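You operate a simulated robot arm through the tools that you are given. There is no shell and no other tool.

You are at the controls of a simulated robot arm. One attempt, no reset.

JOB
Put the brass letter in the CAPS drawer and the grey block in the QUADS drawer.
Fine: both from the bare bench; letter standing in the groove, the green slider pushed up against it; both drawers shut. Set down upright: brass letter, grey block.
Where things are to end (x, y in the base frame): brass letter within 0.04 m of [0.97, 0.48]; grey block within 0.06 m of [0.61, 0.85].

The check looks at the end state, three seconds after you hand in, the way a careful person would. Anything else that was tipped, shoved, dropped, spilled or broken makes it a failure. Lids that push on must go on centred and level and be pressed home; caps that screw on are set level and turned clockwise until they are tight.

ROBOT AND FRAMES
A 7-joint arm with a two-finger parallel gripper, fixed in place. Base frame: the origin is at the foot of the arm, x ahead of it, y to its left, z up; the work surface is at about z = 0.935. Readings come in m, degrees, newtons and seconds.
Its first joint turns from -132.0 to 132.0 degrees. Payload 3.91 kg.
The TCP is the grasp point between the finger pads, 0.03 m short of the fingertips. In the tool frame z runs along the fingers and y along their closing line. Largest opening 0.11 m; finger width 0.02, thickness 0.01; the body of the gripper, 0.048 by 0.112 m, starts 0.055 m behind the TCP.
Orientation is told as [roll, pitch, yaw] about the base's x, y, z axes, in that order, counted from this pose: with the fingers straight down and closing along the base's y, the tool's x points along the base's -x, its y along +y and its z along -z.

CONTROLS
- The arm moves only by the tool nudge_tool. Its argument "commands" is a list of rows, each a list of 3 entries, a list of its own where there are three numbers: the shift along the tool's x, y, z in units of 200 mm (1.0 is 200 mm), then the turn, a rotation vector about the tool's x, y, z in units of 180 degrees (1.0 is 180 degrees), then the finger opening in m, from 0 to 0.11. In form: [[[tx, ty, tz], [rx, ry, rz], grip], ...]. A call has 1 to 20 rows; each row is the pose to reach, as a shift and turn from the pose commanded when the call began, along the tool's axes at that moment. A call with a number of a shift or a turn outside -1 to 1 is refused whole. A row lasts 0.2 s, in which the tool goes at most 0.05 m and 8.6 degrees; a call with a longer step from one row to the next is refused whole, and so is a gripper value outside its range. Where a pose cannot be reached the arm comes as near as it can. A force on the tool above 40 N (or 10 N above the force at the start of the call, whichever is more), or a blocked arm, ends the call early, and 0.2 s more pass. Each finger travels about 0.108 m/s and halts on what it meets, pressing with about 40 N; the grip force reading is that of the motor and also rises with nothing between the fingers. The clock runs only during rows and for 0.2 s after the last one: add rows that repeat a pose to give the fingers time. It gives the time, the measured TCP pose, the force on the tool (base axes), the opening and the grip force at its end, in the units of the frame above (readings bear some noise), with the torque about the TCP (base axes, N m) and any sound that the robot's microphone picked up, and new pictures: "pictures" is both (left out), scene, wrist or none.
- Cameras (640 x 400 px; columns grow to the right, rows downward): "scene" is fixed at [0.224, -0.4911, 1.6694]; the picture's right is [0.94, -0.34, 0.00], its down [-0.15, -0.43, -0.89] and it looks along [0.30, 0.84, -0.46] (base axes); focal length 372 px, centre (320, 200). "wrist" rides on the gripper at [0.072, 0.017, -0.103] in the tool frame; the picture's right is [-0.23, 0.97, 0.00], its down [-0.76, -0.18, -0.62] and it looks along [-0.61, -0.14, 0.78] (tool axes); focal length 222 px, centre (320, 200). There is no depth. A picture from a camera that has moved, and an enlarged one, comes with that camera's place and axes in the base frame and with its lens. The place of the scene camera against the robot may be out by one fixed shift of up to 0.012 m in any direction.
- enlarge(camera, box): a new picture of the part [left, top, right, bottom] of that camera's present view, enlarged. The clock stands still meanwhile.
- hand_in(): hands the job in; it is judged then, once.

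Places have to be worked out from the pictures, the camera data and where the tool is seen. Open the gripper and draw the arm clear of the work before you hand the job in, unless the task says otherwise.

The tools are called as a command line: name --argument value ..., lists and objects as JSON in quotes. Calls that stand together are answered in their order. nudge_tool: Moves the arm, as the interface text tells. Its arguments: {"type":"object","properties":{"commands":{"type":"array"},"pictures":{"type":"string","enum":["both","scene","wrist","none"]}},"required":["commands"]} The other tools are called the same way: enlarge (camera, box) takes an enlarged picture of a part of a camera's view; hand_in () hands the job in.

At the start:

```text
t: 0.0
tcp_pos: [0.4357, 0.3295, 1.3924]
orientation: [0.1, 0.0, 0.0]
contact_force: [1.7, -1.0, 0.4]
moment: [-0.01, 0.0, 0.0]
gripper_width: 0.11
finger_force: 0.2
```

scene: 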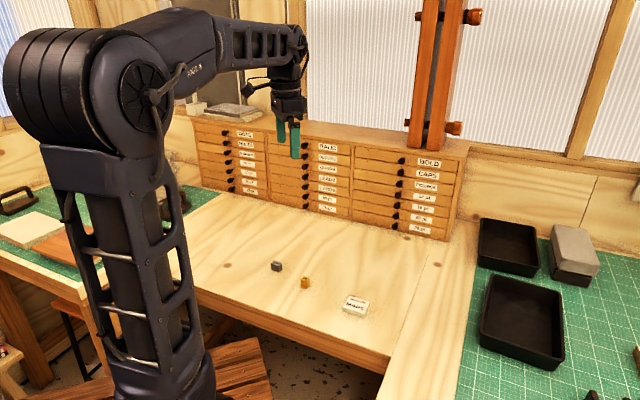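
wrist: 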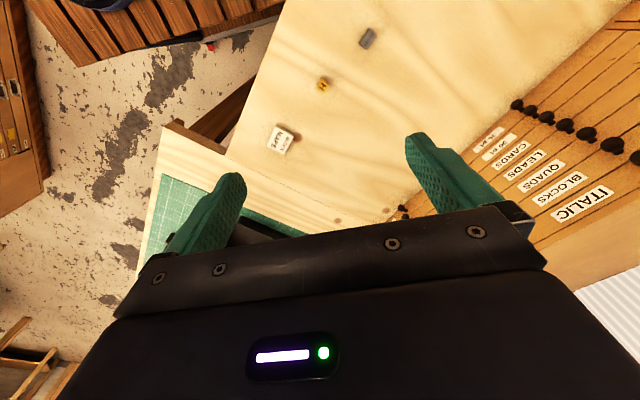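

The pictures show a cabinet of labelled drawers behind a bench with a grey block, a brass letter and a white label-like object. I'll look closer at these before moving.

enlarge --camera "scene" --box '[340, 130, 480, 250]'

enlarge --camera "scene" --box '[180, 110, 360, 220]'

enlarge --camera "scene" --box '[250, 240, 390, 330]'

enlarge --camera "wrist" --box '[380, 60, 640, 230]'

enlarge --camera "wrist" --box '[240, 10, 420, 170]'

```text
3.33 times, centred on (410, 190) of scene
camera zoom: at [0.224, -0.4911, 1.6694], right [0.94, -0.34, 0.0], down [-0.15, -0.43, -0.89], along [0.3, 0.84, -0.46], focal length 1240 px, centre (20, 233)
```

zoom: 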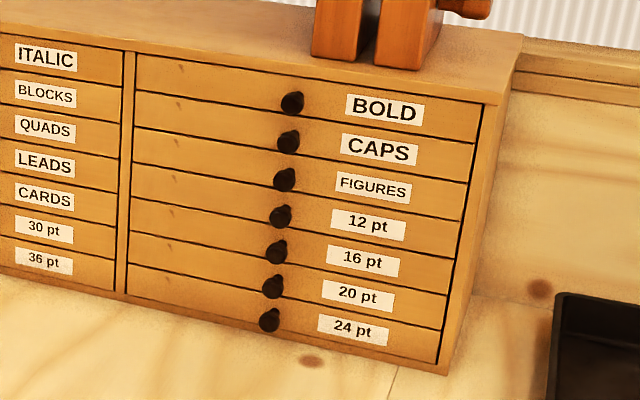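

```text
3.56 times, centred on (270, 165) of scene
camera zoom: at [0.224, -0.4911, 1.6694], right [0.94, -0.34, 0.0], down [-0.15, -0.43, -0.89], along [0.3, 0.84, -0.46], focal length 1323 px, centre (498, 324)
```

zoom: 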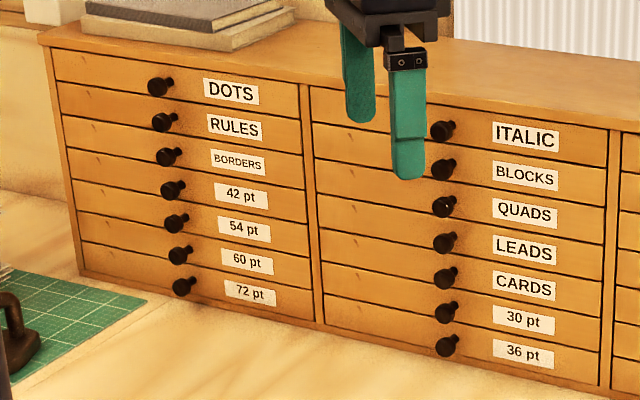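

```text
4.44 times, centred on (320, 285) of scene
camera zoom: at [0.224, -0.4911, 1.6694], right [0.94, -0.34, 0.0], down [-0.15, -0.43, -0.89], along [0.3, 0.84, -0.46], focal length 1654 px, centre (320, -178)
```

zoom: 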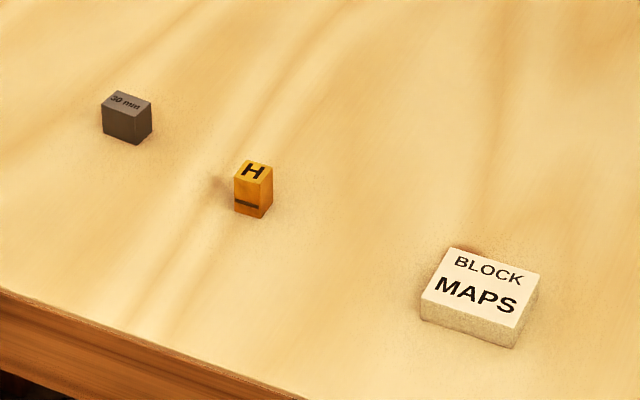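

```text
2.35 times, centred on (510, 145) of wrist
camera zoom: at [0.3633, 0.3464, 1.4964], right [0.23, 0.97, 0.0], down [0.76, -0.18, 0.62], along [0.61, -0.14, -0.78], focal length 523 px, centre (-127, 329)
```

zoom: 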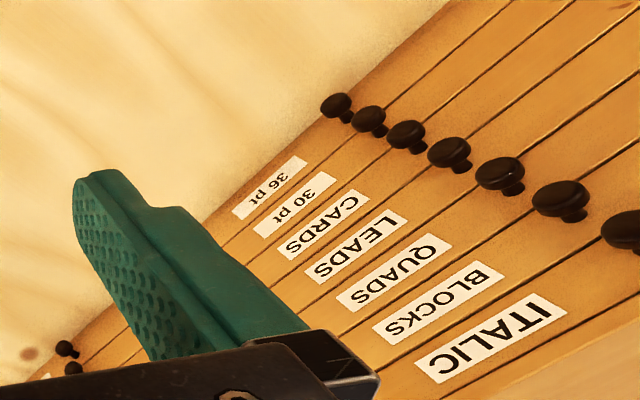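

```text
2.50 times, centred on (330, 90) of wrist
camera zoom: at [0.3633, 0.3464, 1.4964], right [0.23, 0.97, 0.0], down [0.76, -0.18, 0.62], along [0.61, -0.14, -0.78], focal length 555 px, centre (295, 475)
```

zoom: 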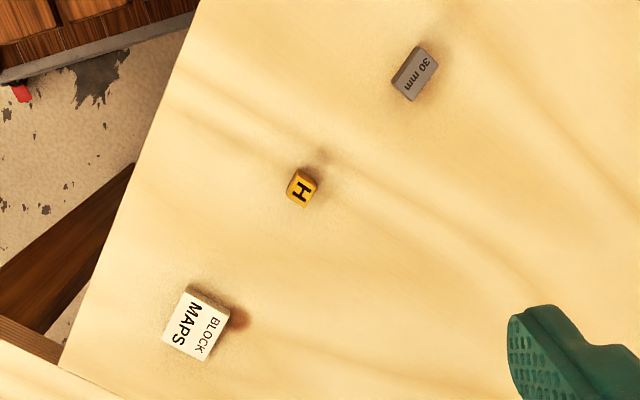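

The scene and wrist views agree on these positions: grey block near (0.41, 0.44), brass H near (0.47, 0.33), and the "BLOCK MAPS" box near (0.57, 0.19). The cabinet front lies along x+y≈1.40, facing the robot at 45°. I'll yaw 45° and move toward the CAPS drawer for a closer look.

nudge_tool --commands '[[[-0.13, 0, 0.0], [0, 0, -0.042], 0.11], [[-0.26, 0, 0.0], [0, 0, -0.084], 0.11], [[-0.39, 0, 0.0], [0, 0, -0.126], 0.11], [[-0.52, 0, 0.0], [0, 0, -0.168], 0.11], [[-0.65, 0, 0.0], [0, 0, -0.21], 0.11], [[-0.8, 0, 0.0], [0, 0, -0.25], 0.11], [[-0.92, 0, 0.0], [0, 0, -0.25], 0.11]]'

```text
t: 1.6
tcp_pos: [0.6206, 0.3308, 1.3933]
orientation: [0.0, -0.1, 45.0]
contact_force: [0.5, -0.3, -0.5]
moment: [0.0, -0.08, -0.02]
gripper_width: 0.1101
finger_force: 0.1
camera wrist: at [0.5557, 0.2914, 1.4974], right [-0.53, 0.85, 0.0], down [0.66, 0.41, 0.62], along [0.53, 0.33, -0.78], focal length 222 px, centre (320, 200)
```

scene: 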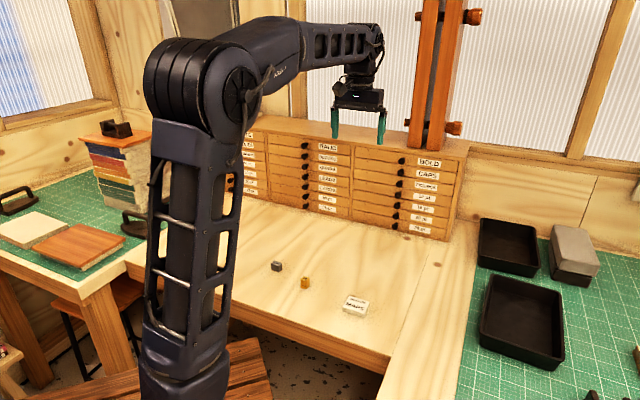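
wrist: 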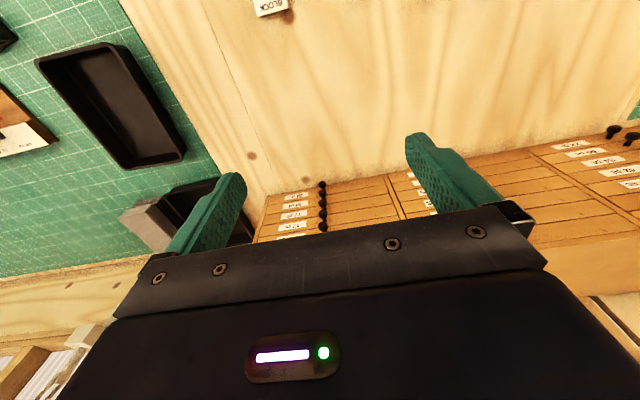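

The tool is now at yaw 45° facing the cabinet. I'll tilt it to about 15° below horizontal, lower it and bring it in front of the CAPS knob, keeping about 0.2 m from the front, then look.

nudge_tool --commands '[[[-0.0566, -0.0283, 0.095], [0, -0.0417, 0], 0.11], [[-0.113, -0.0566, 0.19], [0, -0.0833, 0], 0.11], [[-0.17, -0.085, 0.285], [0, -0.125, 0], 0.11], [[-0.226, -0.113, 0.38], [0, -0.1667, 0], 0.08], [[-0.283, -0.1415, 0.475], [0, -0.2083, 0], 0.06], [[-0.34, -0.17, 0.57], [0, -0.25, 0], 0.05], [[-0.396, -0.198, 0.665], [0, -0.2917, 0], 0.05], [[-0.453, -0.226, 0.76], [0, -0.3333, 0], 0.05], [[-0.509, -0.255, 0.855], [0, -0.375, 0], 0.05], [[-0.566, -0.283, 0.95], [0, -0.4167, 0], 0.05], [[-0.566, -0.283, 0.95], [0, -0.4167, 0], 0.05]]'

```text
t: 4.0
tcp_pos: [0.7398, 0.3684, 1.2038]
orientation: [0.0, -75.1, 44.8]
contact_force: [-0.5, -0.8, 0.1]
moment: [0.01, 0.0, 0.01]
gripper_width: 0.05
finger_force: 0.0
out of reach, approached as far as the arm can: row 8
camera wrist: at [0.6433, 0.2962, 1.1608], right [-0.65, 0.73, 0.22], down [-0.16, -0.41, 0.9], along [0.75, 0.54, 0.39], focal length 222 px, centre (320, 200)
```

scene: 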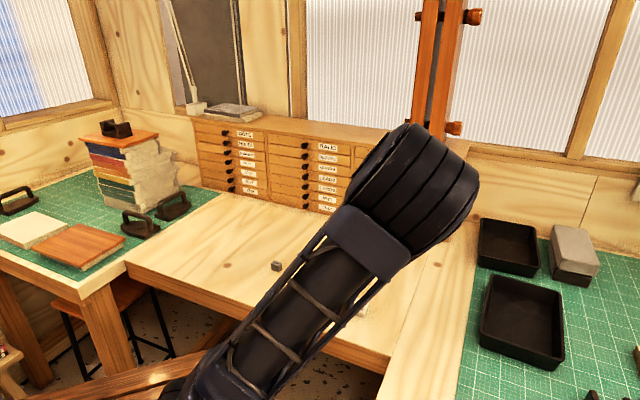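
wrist: 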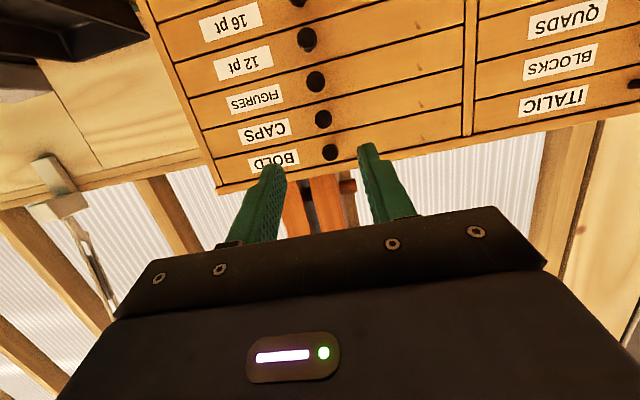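

The arm reached the pose. In the wrist view the CAPS knob is at about (323,119), which puts it near s≈0.26 along the front and z≈1.179, in line with the tool. I'll enlarge to see the knob's shape and size.

enlarge --camera "wrist" --box '[230, 60, 390, 180]'

enlarge --camera "scene" --box '[300, 100, 500, 260]'

```text
3.33 times, centred on (310, 120) of wrist
camera zoom: at [0.6433, 0.2962, 1.1608], right [-0.65, 0.73, 0.22], down [-0.16, -0.41, 0.9], along [0.75, 0.54, 0.39], focal length 740 px, centre (353, 467)
```

zoom: 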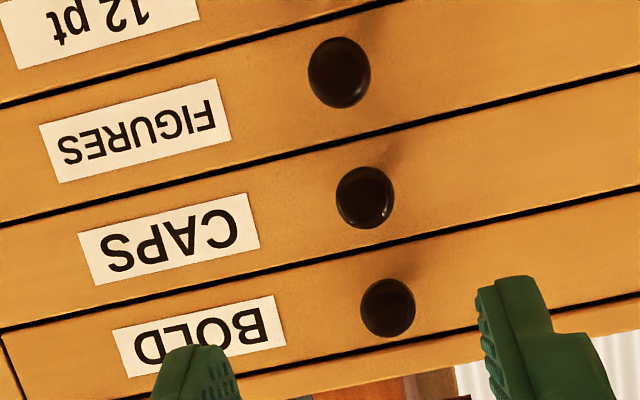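

```text
2.50 times, centred on (400, 180) of scene
camera zoom: at [0.224, -0.4911, 1.6694], right [0.94, -0.34, 0.0], down [-0.15, -0.43, -0.89], along [0.3, 0.84, -0.46], focal length 930 px, centre (120, 250)
```

zoom: 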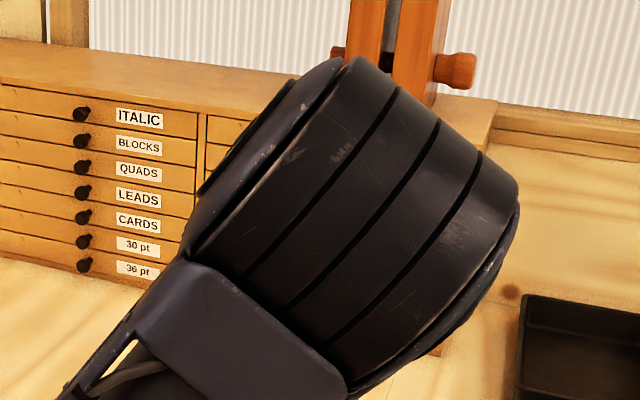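

The CAPS knob is a round head about 24 mm across. I'll advance 0.10 m toward it, lower to z≈1.183, and look again to triangulate its distance.

nudge_tool --commands '[[[-0.007, 0, 0.13], [0, 0, 0], 0.05], [[-0.014, 0, 0.26], [0, 0, 0], 0.05], [[-0.02, 0, 0.39], [0, 0, 0], 0.05], [[-0.027, 0, 0.51], [0, 0, 0], 0.05], [[-0.027, 0, 0.51], [0, 0, 0], 0.05]]'

```text
t: 5.2
tcp_pos: [0.8108, 0.4393, 1.1796]
orientation: [-0.1, -75.1, 45.0]
contact_force: [0.2, 0.1, 0.4]
moment: [-0.02, 0.03, -0.01]
gripper_width: 0.05
finger_force: 0.1
camera wrist: at [0.7153, 0.367, 1.1378], right [-0.65, 0.73, 0.22], down [-0.16, -0.41, 0.9], along [0.75, 0.54, 0.38], focal length 222 px, centre (320, 200)
```

scene: 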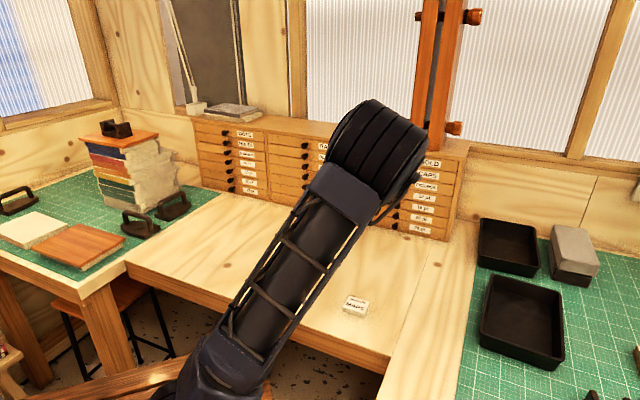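
wrist: 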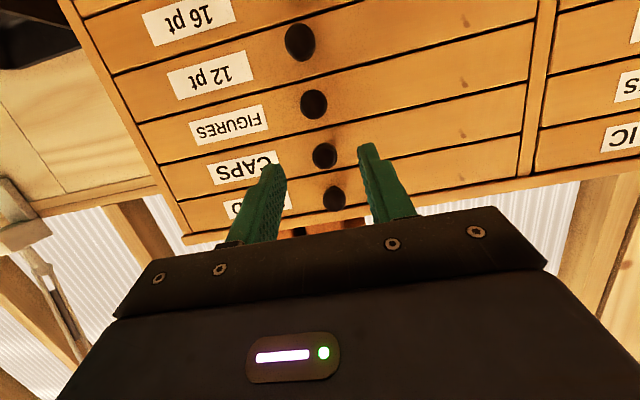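

Triangulating from the two views puts the CAPS knob face at n≈0.955 (distance along the cabinet normal), with the lateral position aligned and z≈1.179. I'll move in so the pads straddle the knob, staying about 1 cm off the drawer front.

nudge_tool --commands '[[[-0.03, 0, 0.11], [0, 0, 0], 0.05], [[-0.06, 0, 0.22], [0, 0, 0], 0.05], [[-0.085, 0, 0.319], [0, 0, 0], 0.05], [[-0.085, 0, 0.319], [0, 0, 0], 0.05]]' --pictures "wrist"

```text
t: 6.1
tcp_pos: [0.8561, 0.4866, 1.1787]
orientation: [-0.3, -74.9, 45.2]
contact_force: [-26.5, -26.9, 7.7]
moment: [0.58, 0.12, -0.05]
gripper_width: 0.0499
finger_force: 0.0
stopped in row 4: the force on the tool passed its limit at 56 N (the readings are from after the stop); the commanded pose is now the measured one
camera wrist: at [0.7598, 0.4138, 1.1377], right [-0.65, 0.73, 0.22], down [-0.16, -0.41, 0.9], along [0.75, 0.55, 0.38], focal length 222 px, centre (320, 200)
```

wrist: 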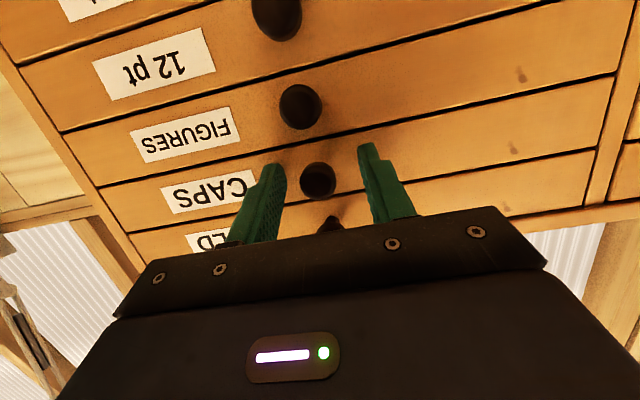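

The fingertips touched the drawer front at about n≈0.981, and the knob sits between the pads. I'll back off 5 mm, then close on the knob.

nudge_tool --commands '[[[0.0065, 0, -0.0242], [0, 0, 0], 0.05], [[0.0065, 0, -0.0242], [0, 0, 0], 0.05], [[0.0065, 0, -0.0242], [0, 0, 0], 0.01], [[0.0065, 0, -0.0242], [0, 0, 0], 0.01], [[0.0065, 0, -0.0242], [0, 0, 0], 0.01]]' --pictures "wrist"

```text
t: 7.3
tcp_pos: [0.8544, 0.4832, 1.1779]
orientation: [-0.1, -74.8, 44.9]
contact_force: [11.1, -10.4, 0.4]
moment: [-0.03, -0.04, -0.23]
gripper_width: 0.0211
finger_force: 45.5
camera wrist: at [0.7584, 0.4111, 1.1361], right [-0.65, 0.73, 0.22], down [-0.16, -0.41, 0.9], along [0.75, 0.54, 0.38], focal length 222 px, centre (320, 200)
```

wrist: 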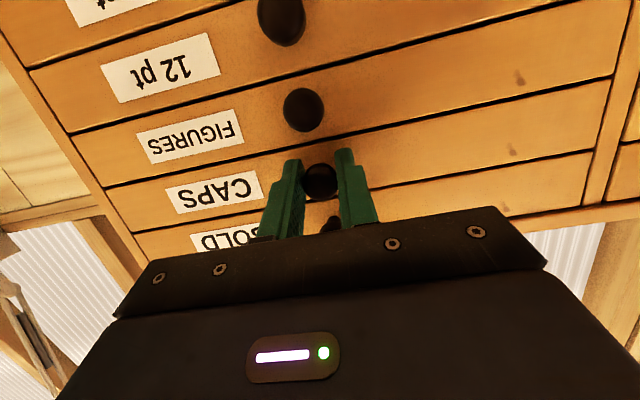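

The knob is gripped, with an opening of 21 mm and 45 N. I'll pull the drawer gently outward by 5 cm to begin with.

nudge_tool --commands '[[[0.013, 0, -0.048], [0, 0, 0], 0.01], [[0.026, 0, -0.0966], [0, 0, 0], 0.01], [[0.039, 0, -0.145], [0, 0, 0], 0.01], [[0.052, 0, -0.193], [0, 0, 0], 0.01], [[0.065, 0, -0.2415], [0, 0, 0], 0.01]]' --pictures "wrist"

```text
t: 8.5
tcp_pos: [0.8184, 0.4473, 1.1789]
orientation: [0.1, -74.8, 44.9]
contact_force: [8.3, -7.8, 4.9]
moment: [-0.13, 0.15, -0.2]
gripper_width: 0.0214
finger_force: 45.1
camera wrist: at [0.7222, 0.3745, 1.1362], right [-0.65, 0.73, 0.22], down [-0.16, -0.41, 0.9], along [0.75, 0.55, 0.38], focal length 222 px, centre (320, 200)
```

wrist: 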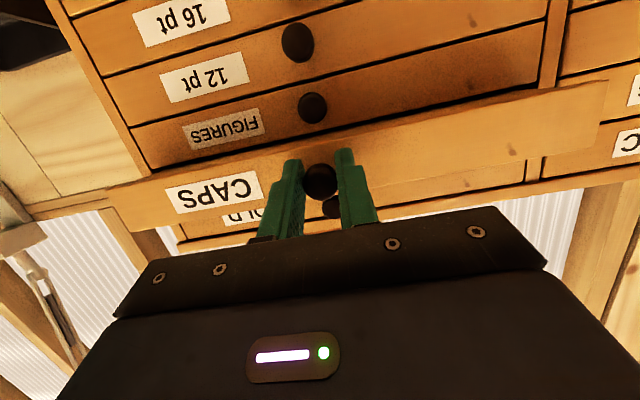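

The drawer slid out 5 cm with little force. I'll pull another 7.5 cm, slowly enough to catch a stop.

nudge_tool --commands '[[[0.014, 0, -0.0517], [0, 0, 0], 0.01], [[0.028, 0, -0.1034], [0, 0, 0], 0.01], [[0.042, 0, -0.155], [0, 0, 0], 0.01], [[0.056, 0, -0.207], [0, 0, 0], 0.01], [[0.07, 0, -0.2585], [0, 0, 0], 0.01], [[0.084, 0, -0.31], [0, 0, 0], 0.01], [[0.0977, 0, -0.362], [0, 0, 0], 0.01]]' --pictures "both"

```text
t: 10.1
tcp_pos: [0.765, 0.3941, 1.1788]
orientation: [0.0, -74.7, 44.9]
contact_force: [6.2, -6.5, 4.5]
moment: [-0.04, -0.07, -0.14]
gripper_width: 0.0214
finger_force: 45.5
camera wrist: at [0.6697, 0.3221, 1.1361], right [-0.65, 0.73, 0.22], down [-0.16, -0.41, 0.9], along [0.75, 0.55, 0.38], focal length 222 px, centre (320, 200)
```

scene: 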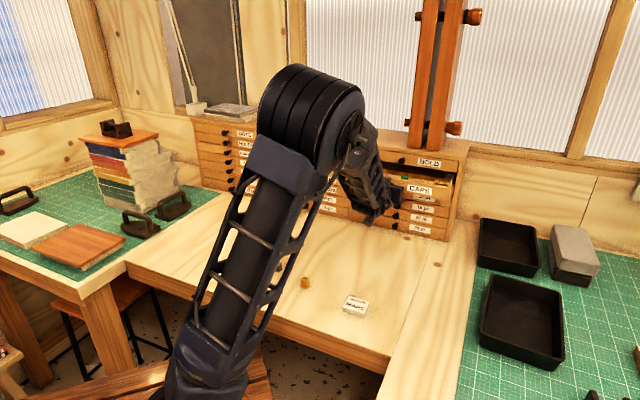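
wrist: 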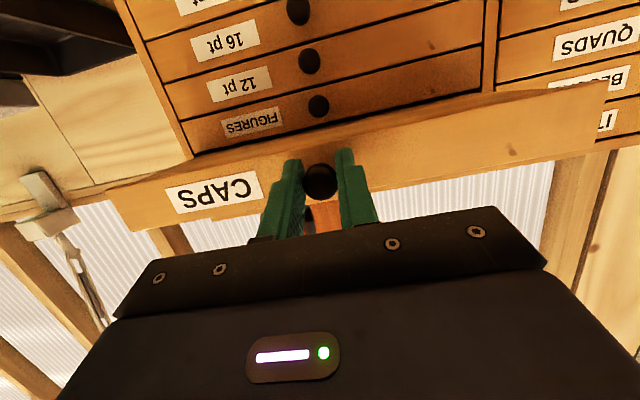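

The CAPS drawer is about 0.126 m open with low force. I'll enlarge the scene view to see inside it.

enlarge --camera "scene" --box '[370, 140, 480, 220]'

```text
5.00 times, centred on (425, 180) of scene
camera zoom: at [0.224, -0.4911, 1.6694], right [0.94, -0.34, 0.0], down [-0.15, -0.43, -0.89], along [0.3, 0.84, -0.46], focal length 1860 px, centre (-205, 300)
```

zoom: 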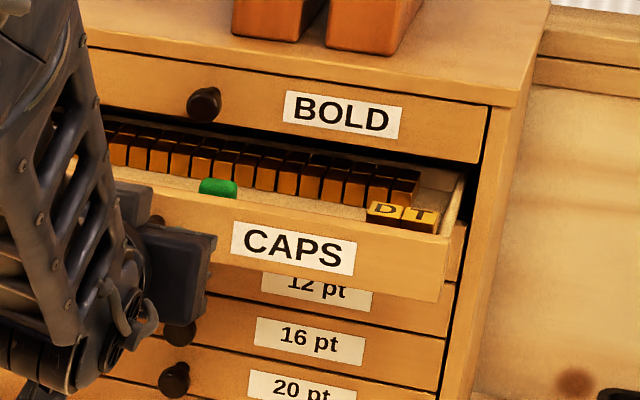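

Inside the CAPS drawer I can see a front groove with D and T at the right end and a green slider to the left, so the letter goes beside D. I'll release the knob and back off.

nudge_tool --commands '[[[0, 0, 0], [0, 0, 0], 0.05], [[0, 0, 0], [0, 0, 0], 0.05], [[0.02, 0, -0.08], [0, 0, 0], 0.05], [[0.05, 0, -0.19], [0, 0, 0], 0.05], [[0.085, 0, -0.31], [0, 0, 0], 0.05], [[0.117, 0, -0.4345], [0, 0, 0], 0.05]]' --pictures "wrist"

```text
t: 11.5
tcp_pos: [0.7018, 0.3296, 1.1798]
orientation: [0.0, -74.8, 45.0]
contact_force: [0.7, 0.4, 0.8]
moment: [0.03, -0.01, 0.01]
gripper_width: 0.0502
finger_force: 0.0
camera wrist: at [0.6062, 0.2581, 1.1374], right [-0.65, 0.73, 0.22], down [-0.16, -0.41, 0.9], along [0.75, 0.55, 0.38], focal length 222 px, centre (320, 200)
```

wrist: 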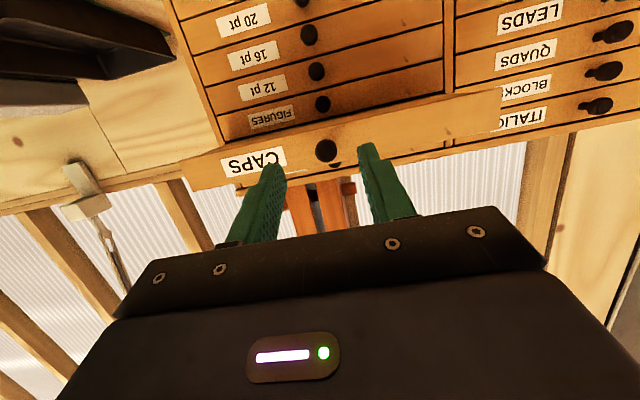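

The tool is clear of the knob. I'll rise and rotate back to pointing down so the wrist camera can see into the drawer.

nudge_tool --commands '[[[-0.084, 0, -0.074], [0, 0.0417, 0], 0.05], [[-0.168, 0, -0.148], [0, 0.0833, 0], 0.05], [[-0.251, 0, -0.222], [0, 0.125, 0], 0.05], [[-0.335, 0, -0.296], [0, 0.1667, 0], 0.05], [[-0.419, 0, -0.37], [0, 0.2083, 0], 0.05], [[-0.503, 0, -0.444], [0, 0.25, 0], 0.05], [[-0.587, 0, -0.518], [0, 0.2917, 0], 0.05], [[-0.67, 0, -0.592], [0, 0.3333, 0], 0.05], [[-0.754, 0, -0.666], [0, 0.375, 0], 0.05], [[-0.838, 0, -0.74], [0, 0.4155, 0], 0.05], [[-0.838, 0, -0.74], [0, 0.4155, 0], 0.05]]' --pictures "both"

```text
t: 13.9
tcp_pos: [0.6303, 0.2628, 1.3806]
orientation: [0.0, -0.1, 45.0]
contact_force: [0.0, 1.6, -0.3]
moment: [-0.02, -0.02, 0.01]
gripper_width: 0.0501
finger_force: 0.0
out of reach, approached as far as the arm can: row 3
camera wrist: at [0.5675, 0.2236, 1.4849], right [-0.53, 0.85, 0.0], down [0.66, 0.41, 0.62], along [0.53, 0.33, -0.78], focal length 222 px, centre (320, 200)
```

scene: 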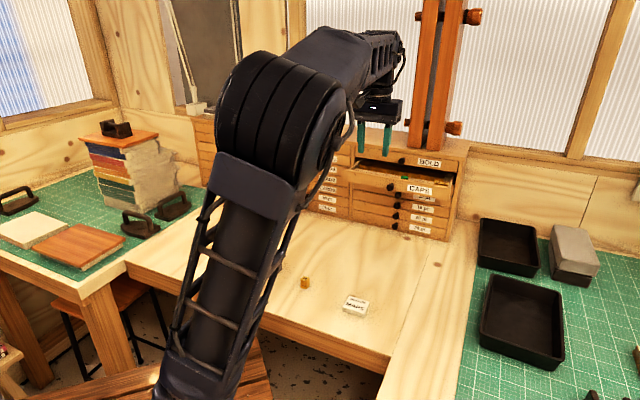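
wrist: 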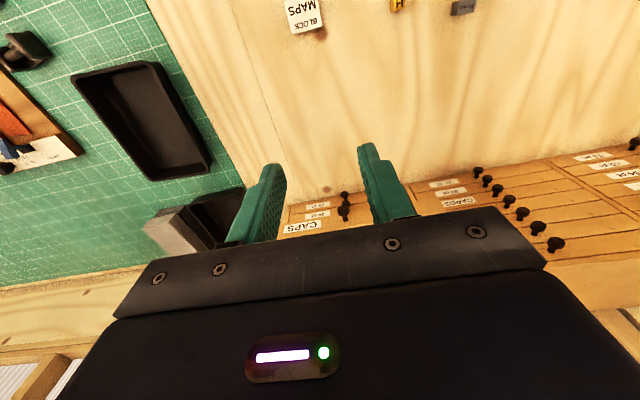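

The arm no longer blocks the drawer in the scene view. I'll enlarge that for groove details.

enlarge --camera "scene" --box '[345, 150, 475, 220]'

enlarge --camera "scene" --box '[405, 165, 465, 205]'

```text
4.92 times, centred on (410, 185) of scene
camera zoom: at [0.224, -0.4911, 1.6694], right [0.94, -0.34, 0.0], down [-0.15, -0.43, -0.89], along [0.3, 0.84, -0.46], focal length 1832 px, centre (-123, 274)
```

zoom: 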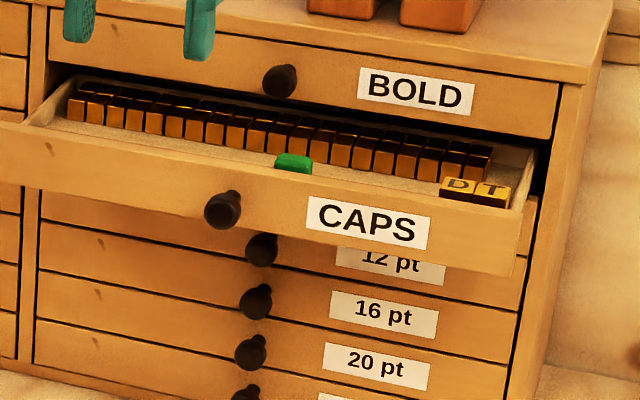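

```text
10.00 times, centred on (435, 185) of scene
camera zoom: at [0.224, -0.4911, 1.6694], right [0.94, -0.34, 0.0], down [-0.15, -0.43, -0.89], along [0.3, 0.84, -0.46], focal length 3721 px, centre (-830, 350)
```

zoom: 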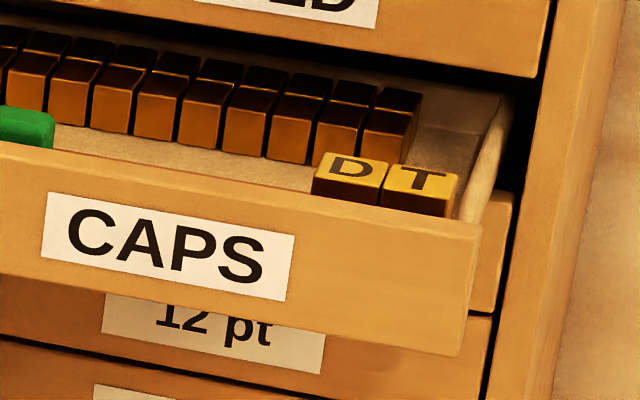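

I'll move above the open drawer with the gripper wide open to see the groove from the wrist camera.

nudge_tool --commands '[[[-0.2, -0.065, 0.02], [0, 0, 0], 0.08], [[-0.4, -0.13, 0.04], [0, 0, 0], 0.11], [[-0.6, -0.195, 0.06], [0, 0, 0], 0.11], [[-0.8, -0.26, 0.08], [0, 0, 0], 0.11], [[-0.99, -0.325, 0.1], [0, 0, 0], 0.11], [[-0.99, -0.325, 0.1], [0, 0, 0], 0.11]]' --pictures "both"

enlarge --camera "wrist" --box '[210, 80, 450, 220]'

```text
t: 15.3
tcp_pos: [0.8203, 0.3564, 1.3611]
orientation: [-0.1, -0.1, 44.9]
contact_force: [-0.5, 0.1, -0.3]
moment: [0.0, 0.01, -0.01]
gripper_width: 0.1098
finger_force: 0.1
camera wrist: at [0.7562, 0.3172, 1.465], right [-0.53, 0.85, 0.0], down [0.66, 0.41, 0.62], along [0.53, 0.33, -0.78], focal length 222 px, centre (320, 200)
```

scene: 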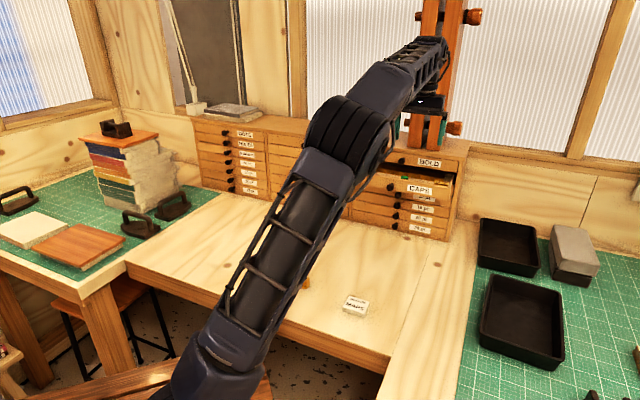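
wrist: 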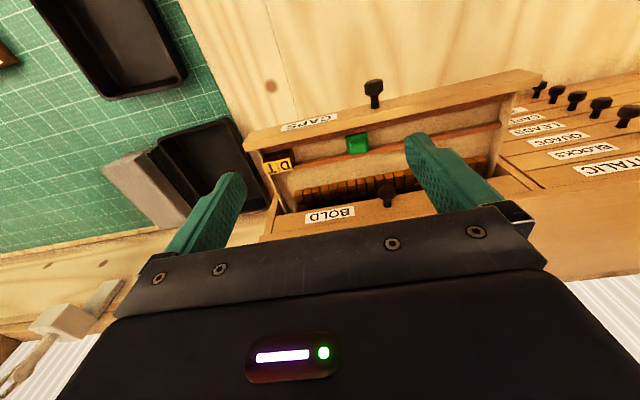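

```text
2.67 times, centred on (330, 150) of wrist
camera zoom: at [0.7562, 0.3172, 1.465], right [-0.53, 0.85, 0.0], down [0.66, 0.41, 0.62], along [0.53, 0.33, -0.78], focal length 592 px, centre (293, 333)
```

zoom: 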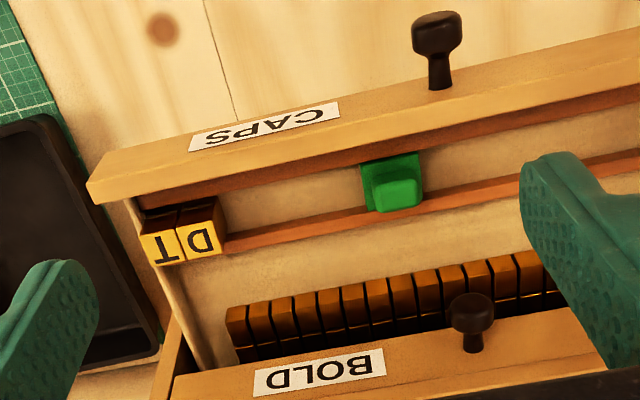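

From the wrist view I can make out the groove between two brown rails behind the drawer front, D and T at the right end, and the green slider. Triangulating puts D's top at n≈0.901, y'≈-0.393, z≈1.192. I'll zoom more for the letter footprint and groove width.

enlarge --camera "wrist" --box '[255, 125, 335, 185]'

enlarge --camera "wrist" --box '[325, 110, 405, 170]'

```text
6.67 times, centred on (295, 155) of wrist
camera zoom: at [0.7562, 0.3172, 1.465], right [-0.53, 0.85, 0.0], down [0.66, 0.41, 0.62], along [0.53, 0.33, -0.78], focal length 1481 px, centre (487, 500)
```

zoom: 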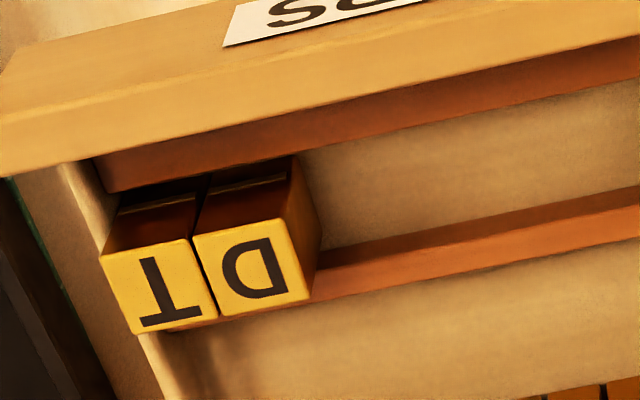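

```text
6.67 times, centred on (365, 140) of wrist
camera zoom: at [0.7562, 0.3172, 1.465], right [-0.53, 0.85, 0.0], down [0.66, 0.41, 0.62], along [0.53, 0.33, -0.78], focal length 1481 px, centre (20, 600)
```

zoom: 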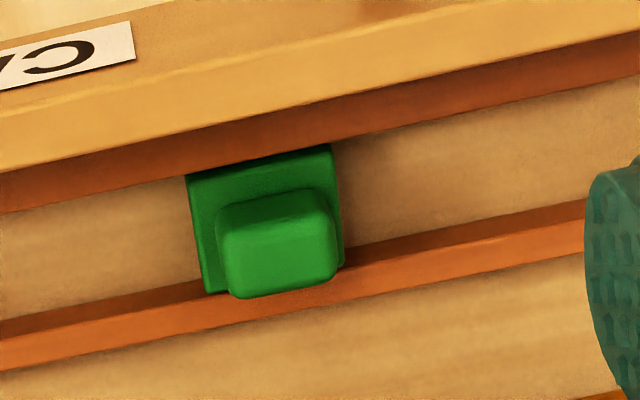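

Findings in the drawer frame:
- **Letters:** 20 mm square and about 29 mm tall.
- **Groove:** floor at z≈1.163, rails about 12 mm high.
- **D:** spans y' −0.405 to −0.384, with the nicks facing the robot.
- **Slider:** near y' −0.291.

Next I'll go above the brass H to measure its pose.

nudge_tool --commands '[[[0.14, 0.135, 0], [0, 0, 0], 0.11], [[0.28, 0.27, 0], [0, 0, 0], 0.11], [[0.42, 0.405, 0], [0, 0, 0], 0.11], [[0.56, 0.54, 0], [0, 0, 0], 0.11], [[0.7, 0.675, 0], [0, 0, 0], 0.11], [[0.85, 0.81, 0], [0, 0, 0], 0.11], [[1.0, 0.95, 0], [0, 0, 0], 0.11]]' --pictures "none"

nudge_tool --commands '[[[0.07, 0.04, 0.16], [0, 0, 0], 0.11], [[0.14, 0.08, 0.32], [0, 0, 0], 0.11], [[0.21, 0.12, 0.48], [0, 0, 0], 0.11], [[0.28, 0.16, 0.64], [0, 0, 0], 0.11], [[0.33, 0.195, 0.8], [0, 0, 0], 0.11], [[0.33, 0.195, 0.8], [0, 0, 0], 0.11]]' --pictures "both"

enlarge --camera "wrist" --box '[230, 40, 410, 160]'

```text
t: 16.9
tcp_pos: [0.5414, 0.3486, 1.3593]
orientation: [0.1, 0.0, 44.9]
contact_force: [-0.4, 0.0, -0.5]
moment: [0.0, 0.1, -0.01]
gripper_width: 0.11
finger_force: 0.1
```

```text
t: 18.3
tcp_pos: [0.4676, 0.3305, 1.201]
orientation: [0.1, 0.1, 45.0]
contact_force: [-0.6, -0.1, 0.0]
moment: [-0.02, 0.01, 0.02]
gripper_width: 0.11
finger_force: 0.0
camera wrist: at [0.4037, 0.2917, 1.3051], right [-0.53, 0.85, 0.0], down [0.66, 0.41, 0.62], along [0.53, 0.33, -0.78], focal length 222 px, centre (320, 200)
```

scene: 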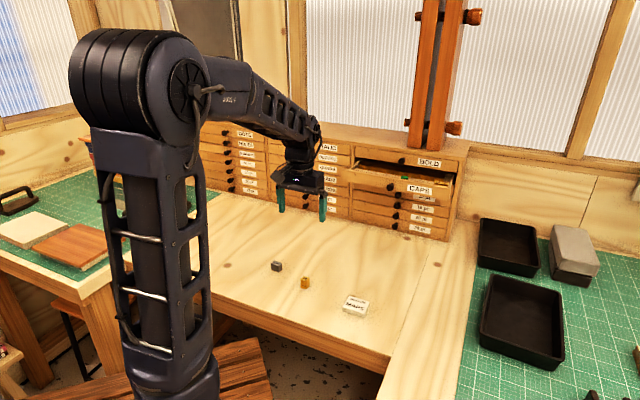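
wrist: 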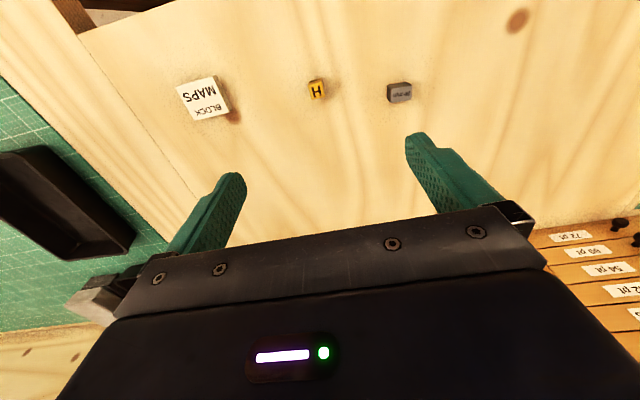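

```text
3.33 times, centred on (320, 100) of wrist
camera zoom: at [0.4037, 0.2917, 1.3051], right [-0.53, 0.85, 0.0], down [0.66, 0.41, 0.62], along [0.53, 0.33, -0.78], focal length 740 px, centre (320, 533)
```

zoom: 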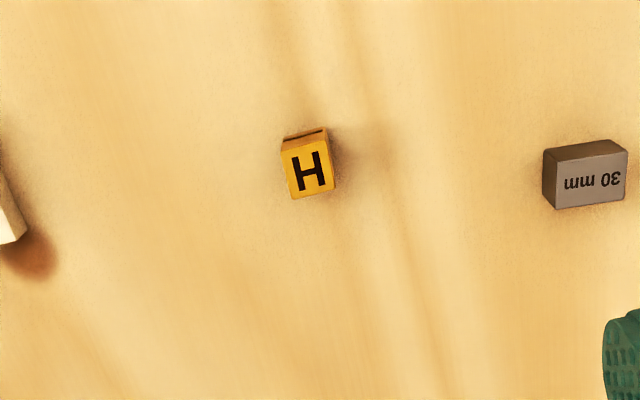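

The H stands with its nick toward the robot, which is the right sense for the groove. I'll zoom in on H and the grey block to measure their yaws.

enlarge --camera "wrist" --box '[296, 70, 336, 110]'

enlarge --camera "wrist" --box '[375, 70, 425, 115]'

```text
10.00 times, centred on (316, 90) of wrist
camera zoom: at [0.4037, 0.2917, 1.3051], right [-0.53, 0.85, 0.0], down [0.66, 0.41, 0.62], along [0.53, 0.33, -0.78], focal length 2221 px, centre (360, 1300)
```

zoom: 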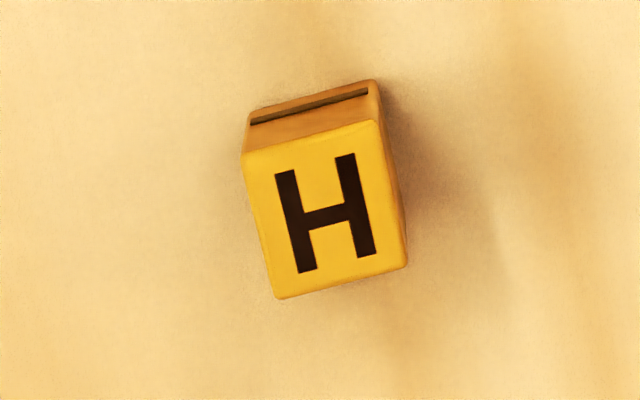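

```text
8.89 times, centred on (400, 92) of wrist
camera zoom: at [0.4037, 0.2917, 1.3051], right [-0.53, 0.85, 0.0], down [0.66, 0.41, 0.62], along [0.53, 0.33, -0.78], focal length 1974 px, centre (-391, 1156)
```

zoom: 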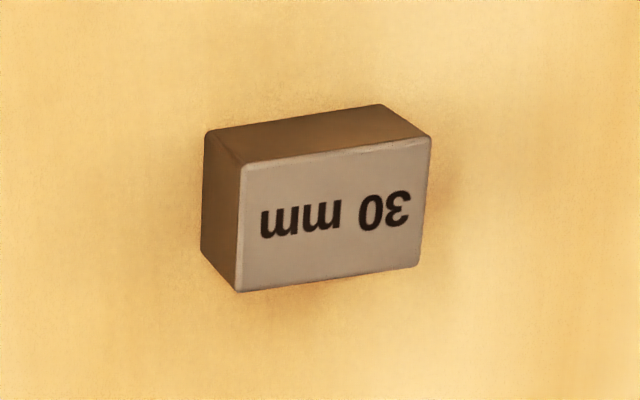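

H's top corners come out exactly aligned with the 45° tool frame, centre at n≈0.565, y'≈-0.1016 (x 0.471, y 0.328), about 19.5 mm square. I'll descend over it with the fingers straddling.

nudge_tool --commands '[[[-0.003, -0.0235, 0.2], [0, 0, 0], 0.08], [[-0.005, -0.0235, 0.4], [0, 0, 0], 0.05], [[-0.005, -0.0235, 0.6], [0, 0, 0], 0.05], [[-0.005, -0.0235, 0.77], [0, 0, 0], 0.05], [[-0.005, -0.0235, 0.9], [0, 0, 0], 0.05], [[-0.005, -0.0235, 0.9], [0, 0, 0], 0.05]]' --pictures "both"

enlarge --camera "wrist" --box '[240, 80, 400, 220]'

```text
t: 19.7
tcp_pos: [0.4717, 0.327, 1.0212]
orientation: [0.0, 0.1, 44.9]
contact_force: [1.1, -1.2, 0.3]
moment: [-0.01, 0.0, 0.04]
gripper_width: 0.0503
finger_force: 0.1
camera wrist: at [0.4078, 0.2886, 1.1252], right [-0.53, 0.85, 0.0], down [0.66, 0.41, 0.62], along [0.53, 0.33, -0.78], focal length 222 px, centre (320, 200)
```

scene: 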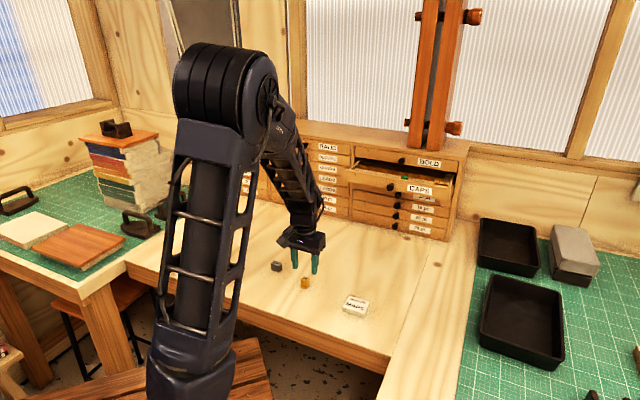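
wrist: 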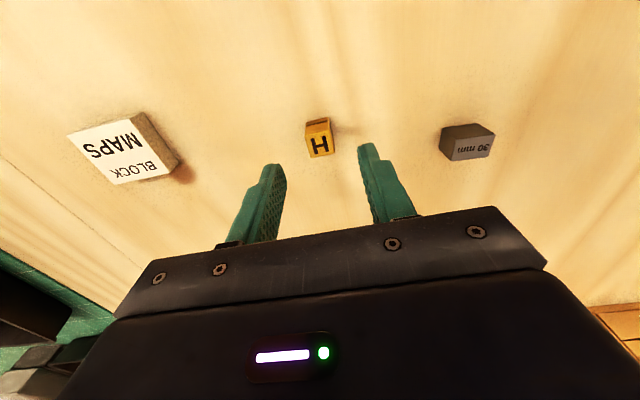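

```text
2.86 times, centred on (320, 150) of wrist
camera zoom: at [0.4078, 0.2886, 1.1252], right [-0.53, 0.85, 0.0], down [0.66, 0.41, 0.62], along [0.53, 0.33, -0.78], focal length 635 px, centre (320, 343)
```

zoom: 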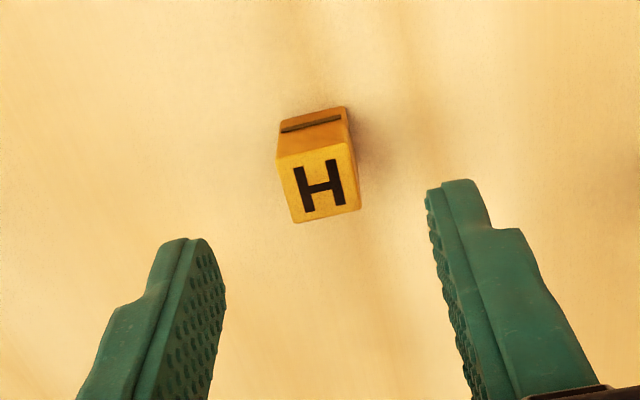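

H is centred under the TCP within a millimetre. I'll descend to TCP z≈0.978 and close on it.

nudge_tool --commands '[[[0, 0, 0.11], [0, 0, 0], 0.05], [[0, 0, 0.215], [0, 0, 0], 0.05], [[0, 0, 0.215], [0, 0, 0], 0.05], [[0, 0, 0.215], [0, 0, 0], 0.01], [[0, 0, 0.215], [0, 0, 0], 0.01], [[0, 0, 0.215], [0, 0, 0], 0.01]]' --pictures "both"

```text
t: 21.1
tcp_pos: [0.471, 0.3301, 0.9778]
orientation: [0.0, -0.1, 45.0]
contact_force: [0.4, 0.6, -0.4]
moment: [-0.04, 0.01, 0.01]
gripper_width: 0.0189
finger_force: 40.3
camera wrist: at [0.4074, 0.2898, 1.0817], right [-0.53, 0.85, 0.0], down [0.66, 0.41, 0.62], along [0.53, 0.33, -0.78], focal length 222 px, centre (320, 200)
```

scene: 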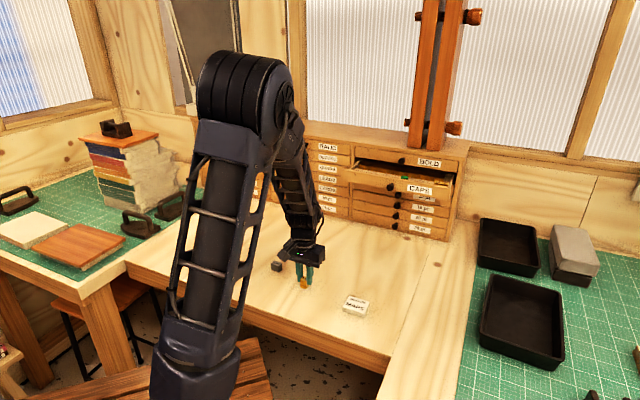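
wrist: 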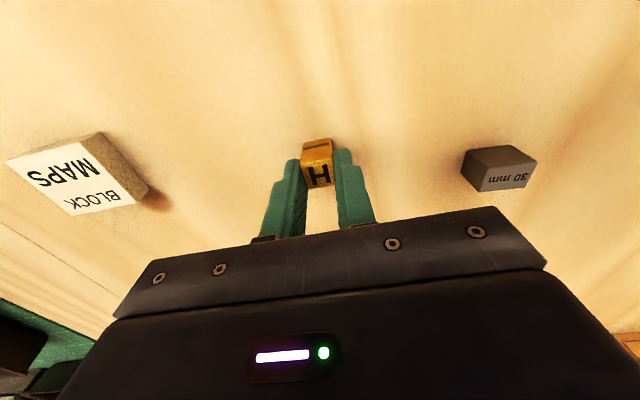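

H is gripped at 18.9 mm. I'll lift straight up, then travel high to above the open CAPS groove.

nudge_tool --commands '[[[0, 0, -0.1], [0, 0, 0], 0.01], [[0, 0, -0.3], [0, 0, 0], 0.01], [[0, 0, -0.5], [0, 0, 0], 0.01], [[0, 0, -0.75], [0, 0, 0], 0.01], [[0, 0, -1.0], [0, 0, 0], 0.01]]' --pictures "none"

nudge_tool --commands '[[[0, 0, -0.22], [0, 0, 0], 0.01], [[-0.15, -0.1, -0.42], [0, 0, 0], 0.01], [[-0.3, -0.2, -0.6], [0, 0, 0], 0.01], [[-0.45, -0.3, -0.75], [0, 0, 0], 0.01], [[-0.6, -0.4, -0.85], [0, 0, 0], 0.01], [[-0.75, -0.5, -0.9], [0, 0, 0], 0.01]]' --pictures "none"

nudge_tool --commands '[[[-0.17, -0.14, 0.0], [0, 0, 0], 0.01], [[-0.34, -0.28, 0.0], [0, 0, 0], 0.01], [[-0.5, -0.42, 0.0], [0, 0, 0], 0.01], [[-0.67, -0.56, 0.0], [0, 0, 0], 0.01], [[-0.8, -0.66, 0.0], [0, 0, 0], 0.01], [[-0.93, -0.745, 0.0], [0, 0, 0], 0.01], [[-0.93, -0.745, 0.0], [0, 0, 0], 0.01]]' --pictures "both"

```text
t: 22.3
tcp_pos: [0.4733, 0.327, 1.1756]
orientation: [-0.1, 0.0, 45.1]
contact_force: [0.1, 0.2, -1.1]
moment: [-0.01, 0.04, 0.0]
gripper_width: 0.0191
finger_force: 40.0
```

```text
refused: row 2 steps farther than a row can; nothing moved
```

```text
t: 23.9
tcp_pos: [0.7123, 0.3547, 1.1761]
orientation: [-0.1, 0.0, 45.1]
contact_force: [0.1, -0.4, -0.7]
moment: [-0.03, 0.0, 0.02]
gripper_width: 0.019
finger_force: 39.9
camera wrist: at [0.6482, 0.3158, 1.2799], right [-0.53, 0.85, 0.0], down [0.66, 0.41, 0.62], along [0.53, 0.33, -0.78], focal length 222 px, centre (320, 200)
```

scene: 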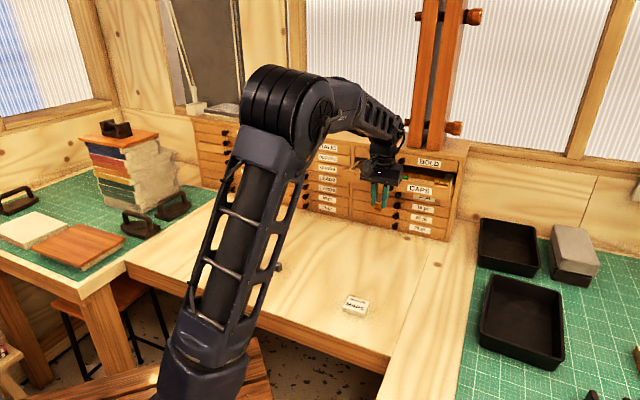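
wrist: 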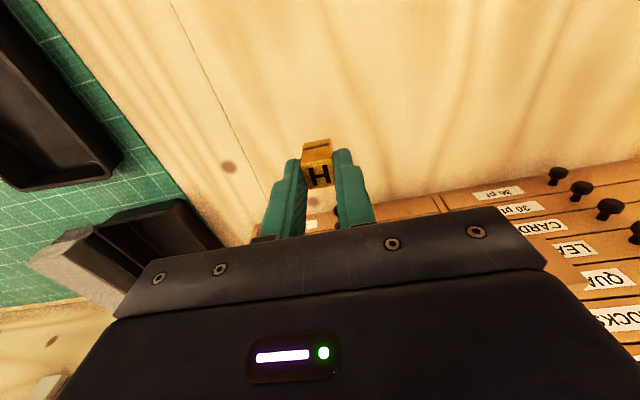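

The middle call was refused, so the third ran at a lower height. Nothing was touched, with the tool at n≈0.755, about 6 cm short of the open drawer's knob. From now on I'll send dependent moves one at a time. First I'll rise straight up.

nudge_tool --commands '[[[0, 0, -0.15], [0, 0, 0], 0.01], [[0, 0, -0.35], [0, 0, 0], 0.01], [[0, 0, -0.55], [0, 0, 0], 0.01], [[0, 0, -0.75], [0, 0, 0], 0.01], [[0, 0, -0.9], [0, 0, 0], 0.01]]' --pictures "none"

```text
t: 25.1
tcp_pos: [0.7069, 0.3556, 1.3557]
orientation: [0.0, 0.0, 45.0]
contact_force: [0.1, 0.0, -1.0]
moment: [-0.01, -0.02, 0.02]
gripper_width: 0.0188
finger_force: 40.4
```

I'm at a safe height again, so I'll move over the groove next to D with H still held.

nudge_tool --commands '[[[-0.15, -0.1, 0], [0, 0, 0], 0.01], [[-0.3, -0.2, 0], [0, 0, 0], 0.01], [[-0.45, -0.3, 0], [0, 0, 0], 0.01], [[-0.6, -0.4, 0], [0, 0, 0], 0.01], [[-0.74, -0.4915, 0], [0, 0, 0], 0.01], [[-0.74, -0.4915, 0], [0, 0, 0], 0.01]]' --pictures "both"

enlarge --camera "wrist" --box '[220, 60, 400, 190]'

```text
t: 26.5
tcp_pos: [0.8839, 0.3904, 1.3572]
orientation: [-0.1, 0.0, 45.1]
contact_force: [0.4, -0.1, 0.0]
moment: [0.01, 0.01, -0.05]
gripper_width: 0.0191
finger_force: 40.0
camera wrist: at [0.821, 0.3511, 1.4607], right [-0.53, 0.85, 0.0], down [0.66, 0.41, 0.62], along [0.53, 0.33, -0.78], focal length 222 px, centre (320, 200)
```

scene: 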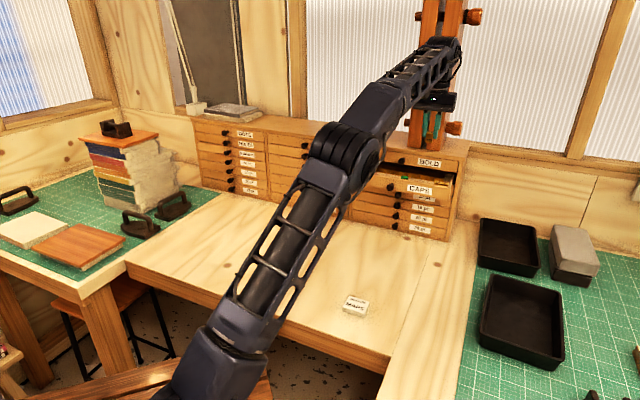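
wrist: 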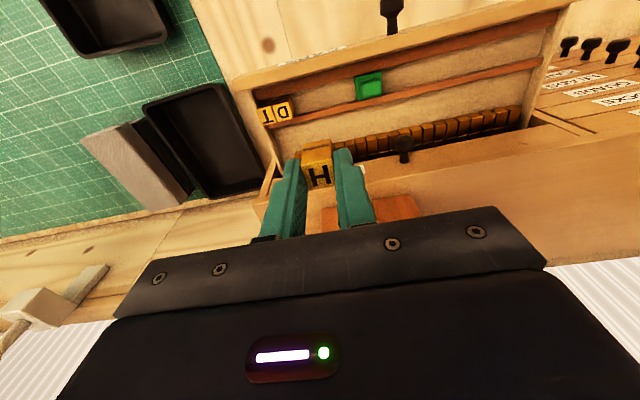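

```text
3.08 times, centred on (310, 125) of wrist
camera zoom: at [0.821, 0.3511, 1.4607], right [-0.53, 0.85, 0.0], down [0.66, 0.41, 0.62], along [0.53, 0.33, -0.78], focal length 684 px, centre (351, 431)
```

zoom: 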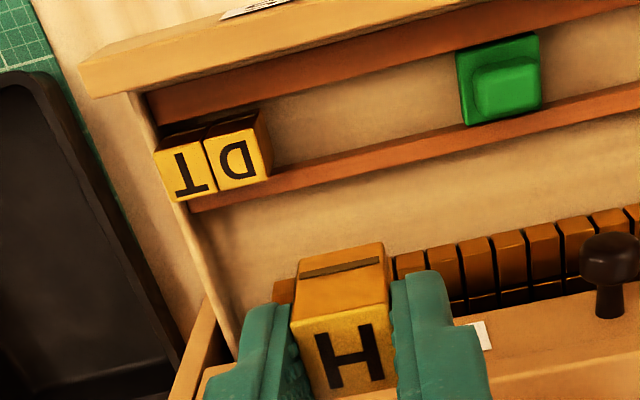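

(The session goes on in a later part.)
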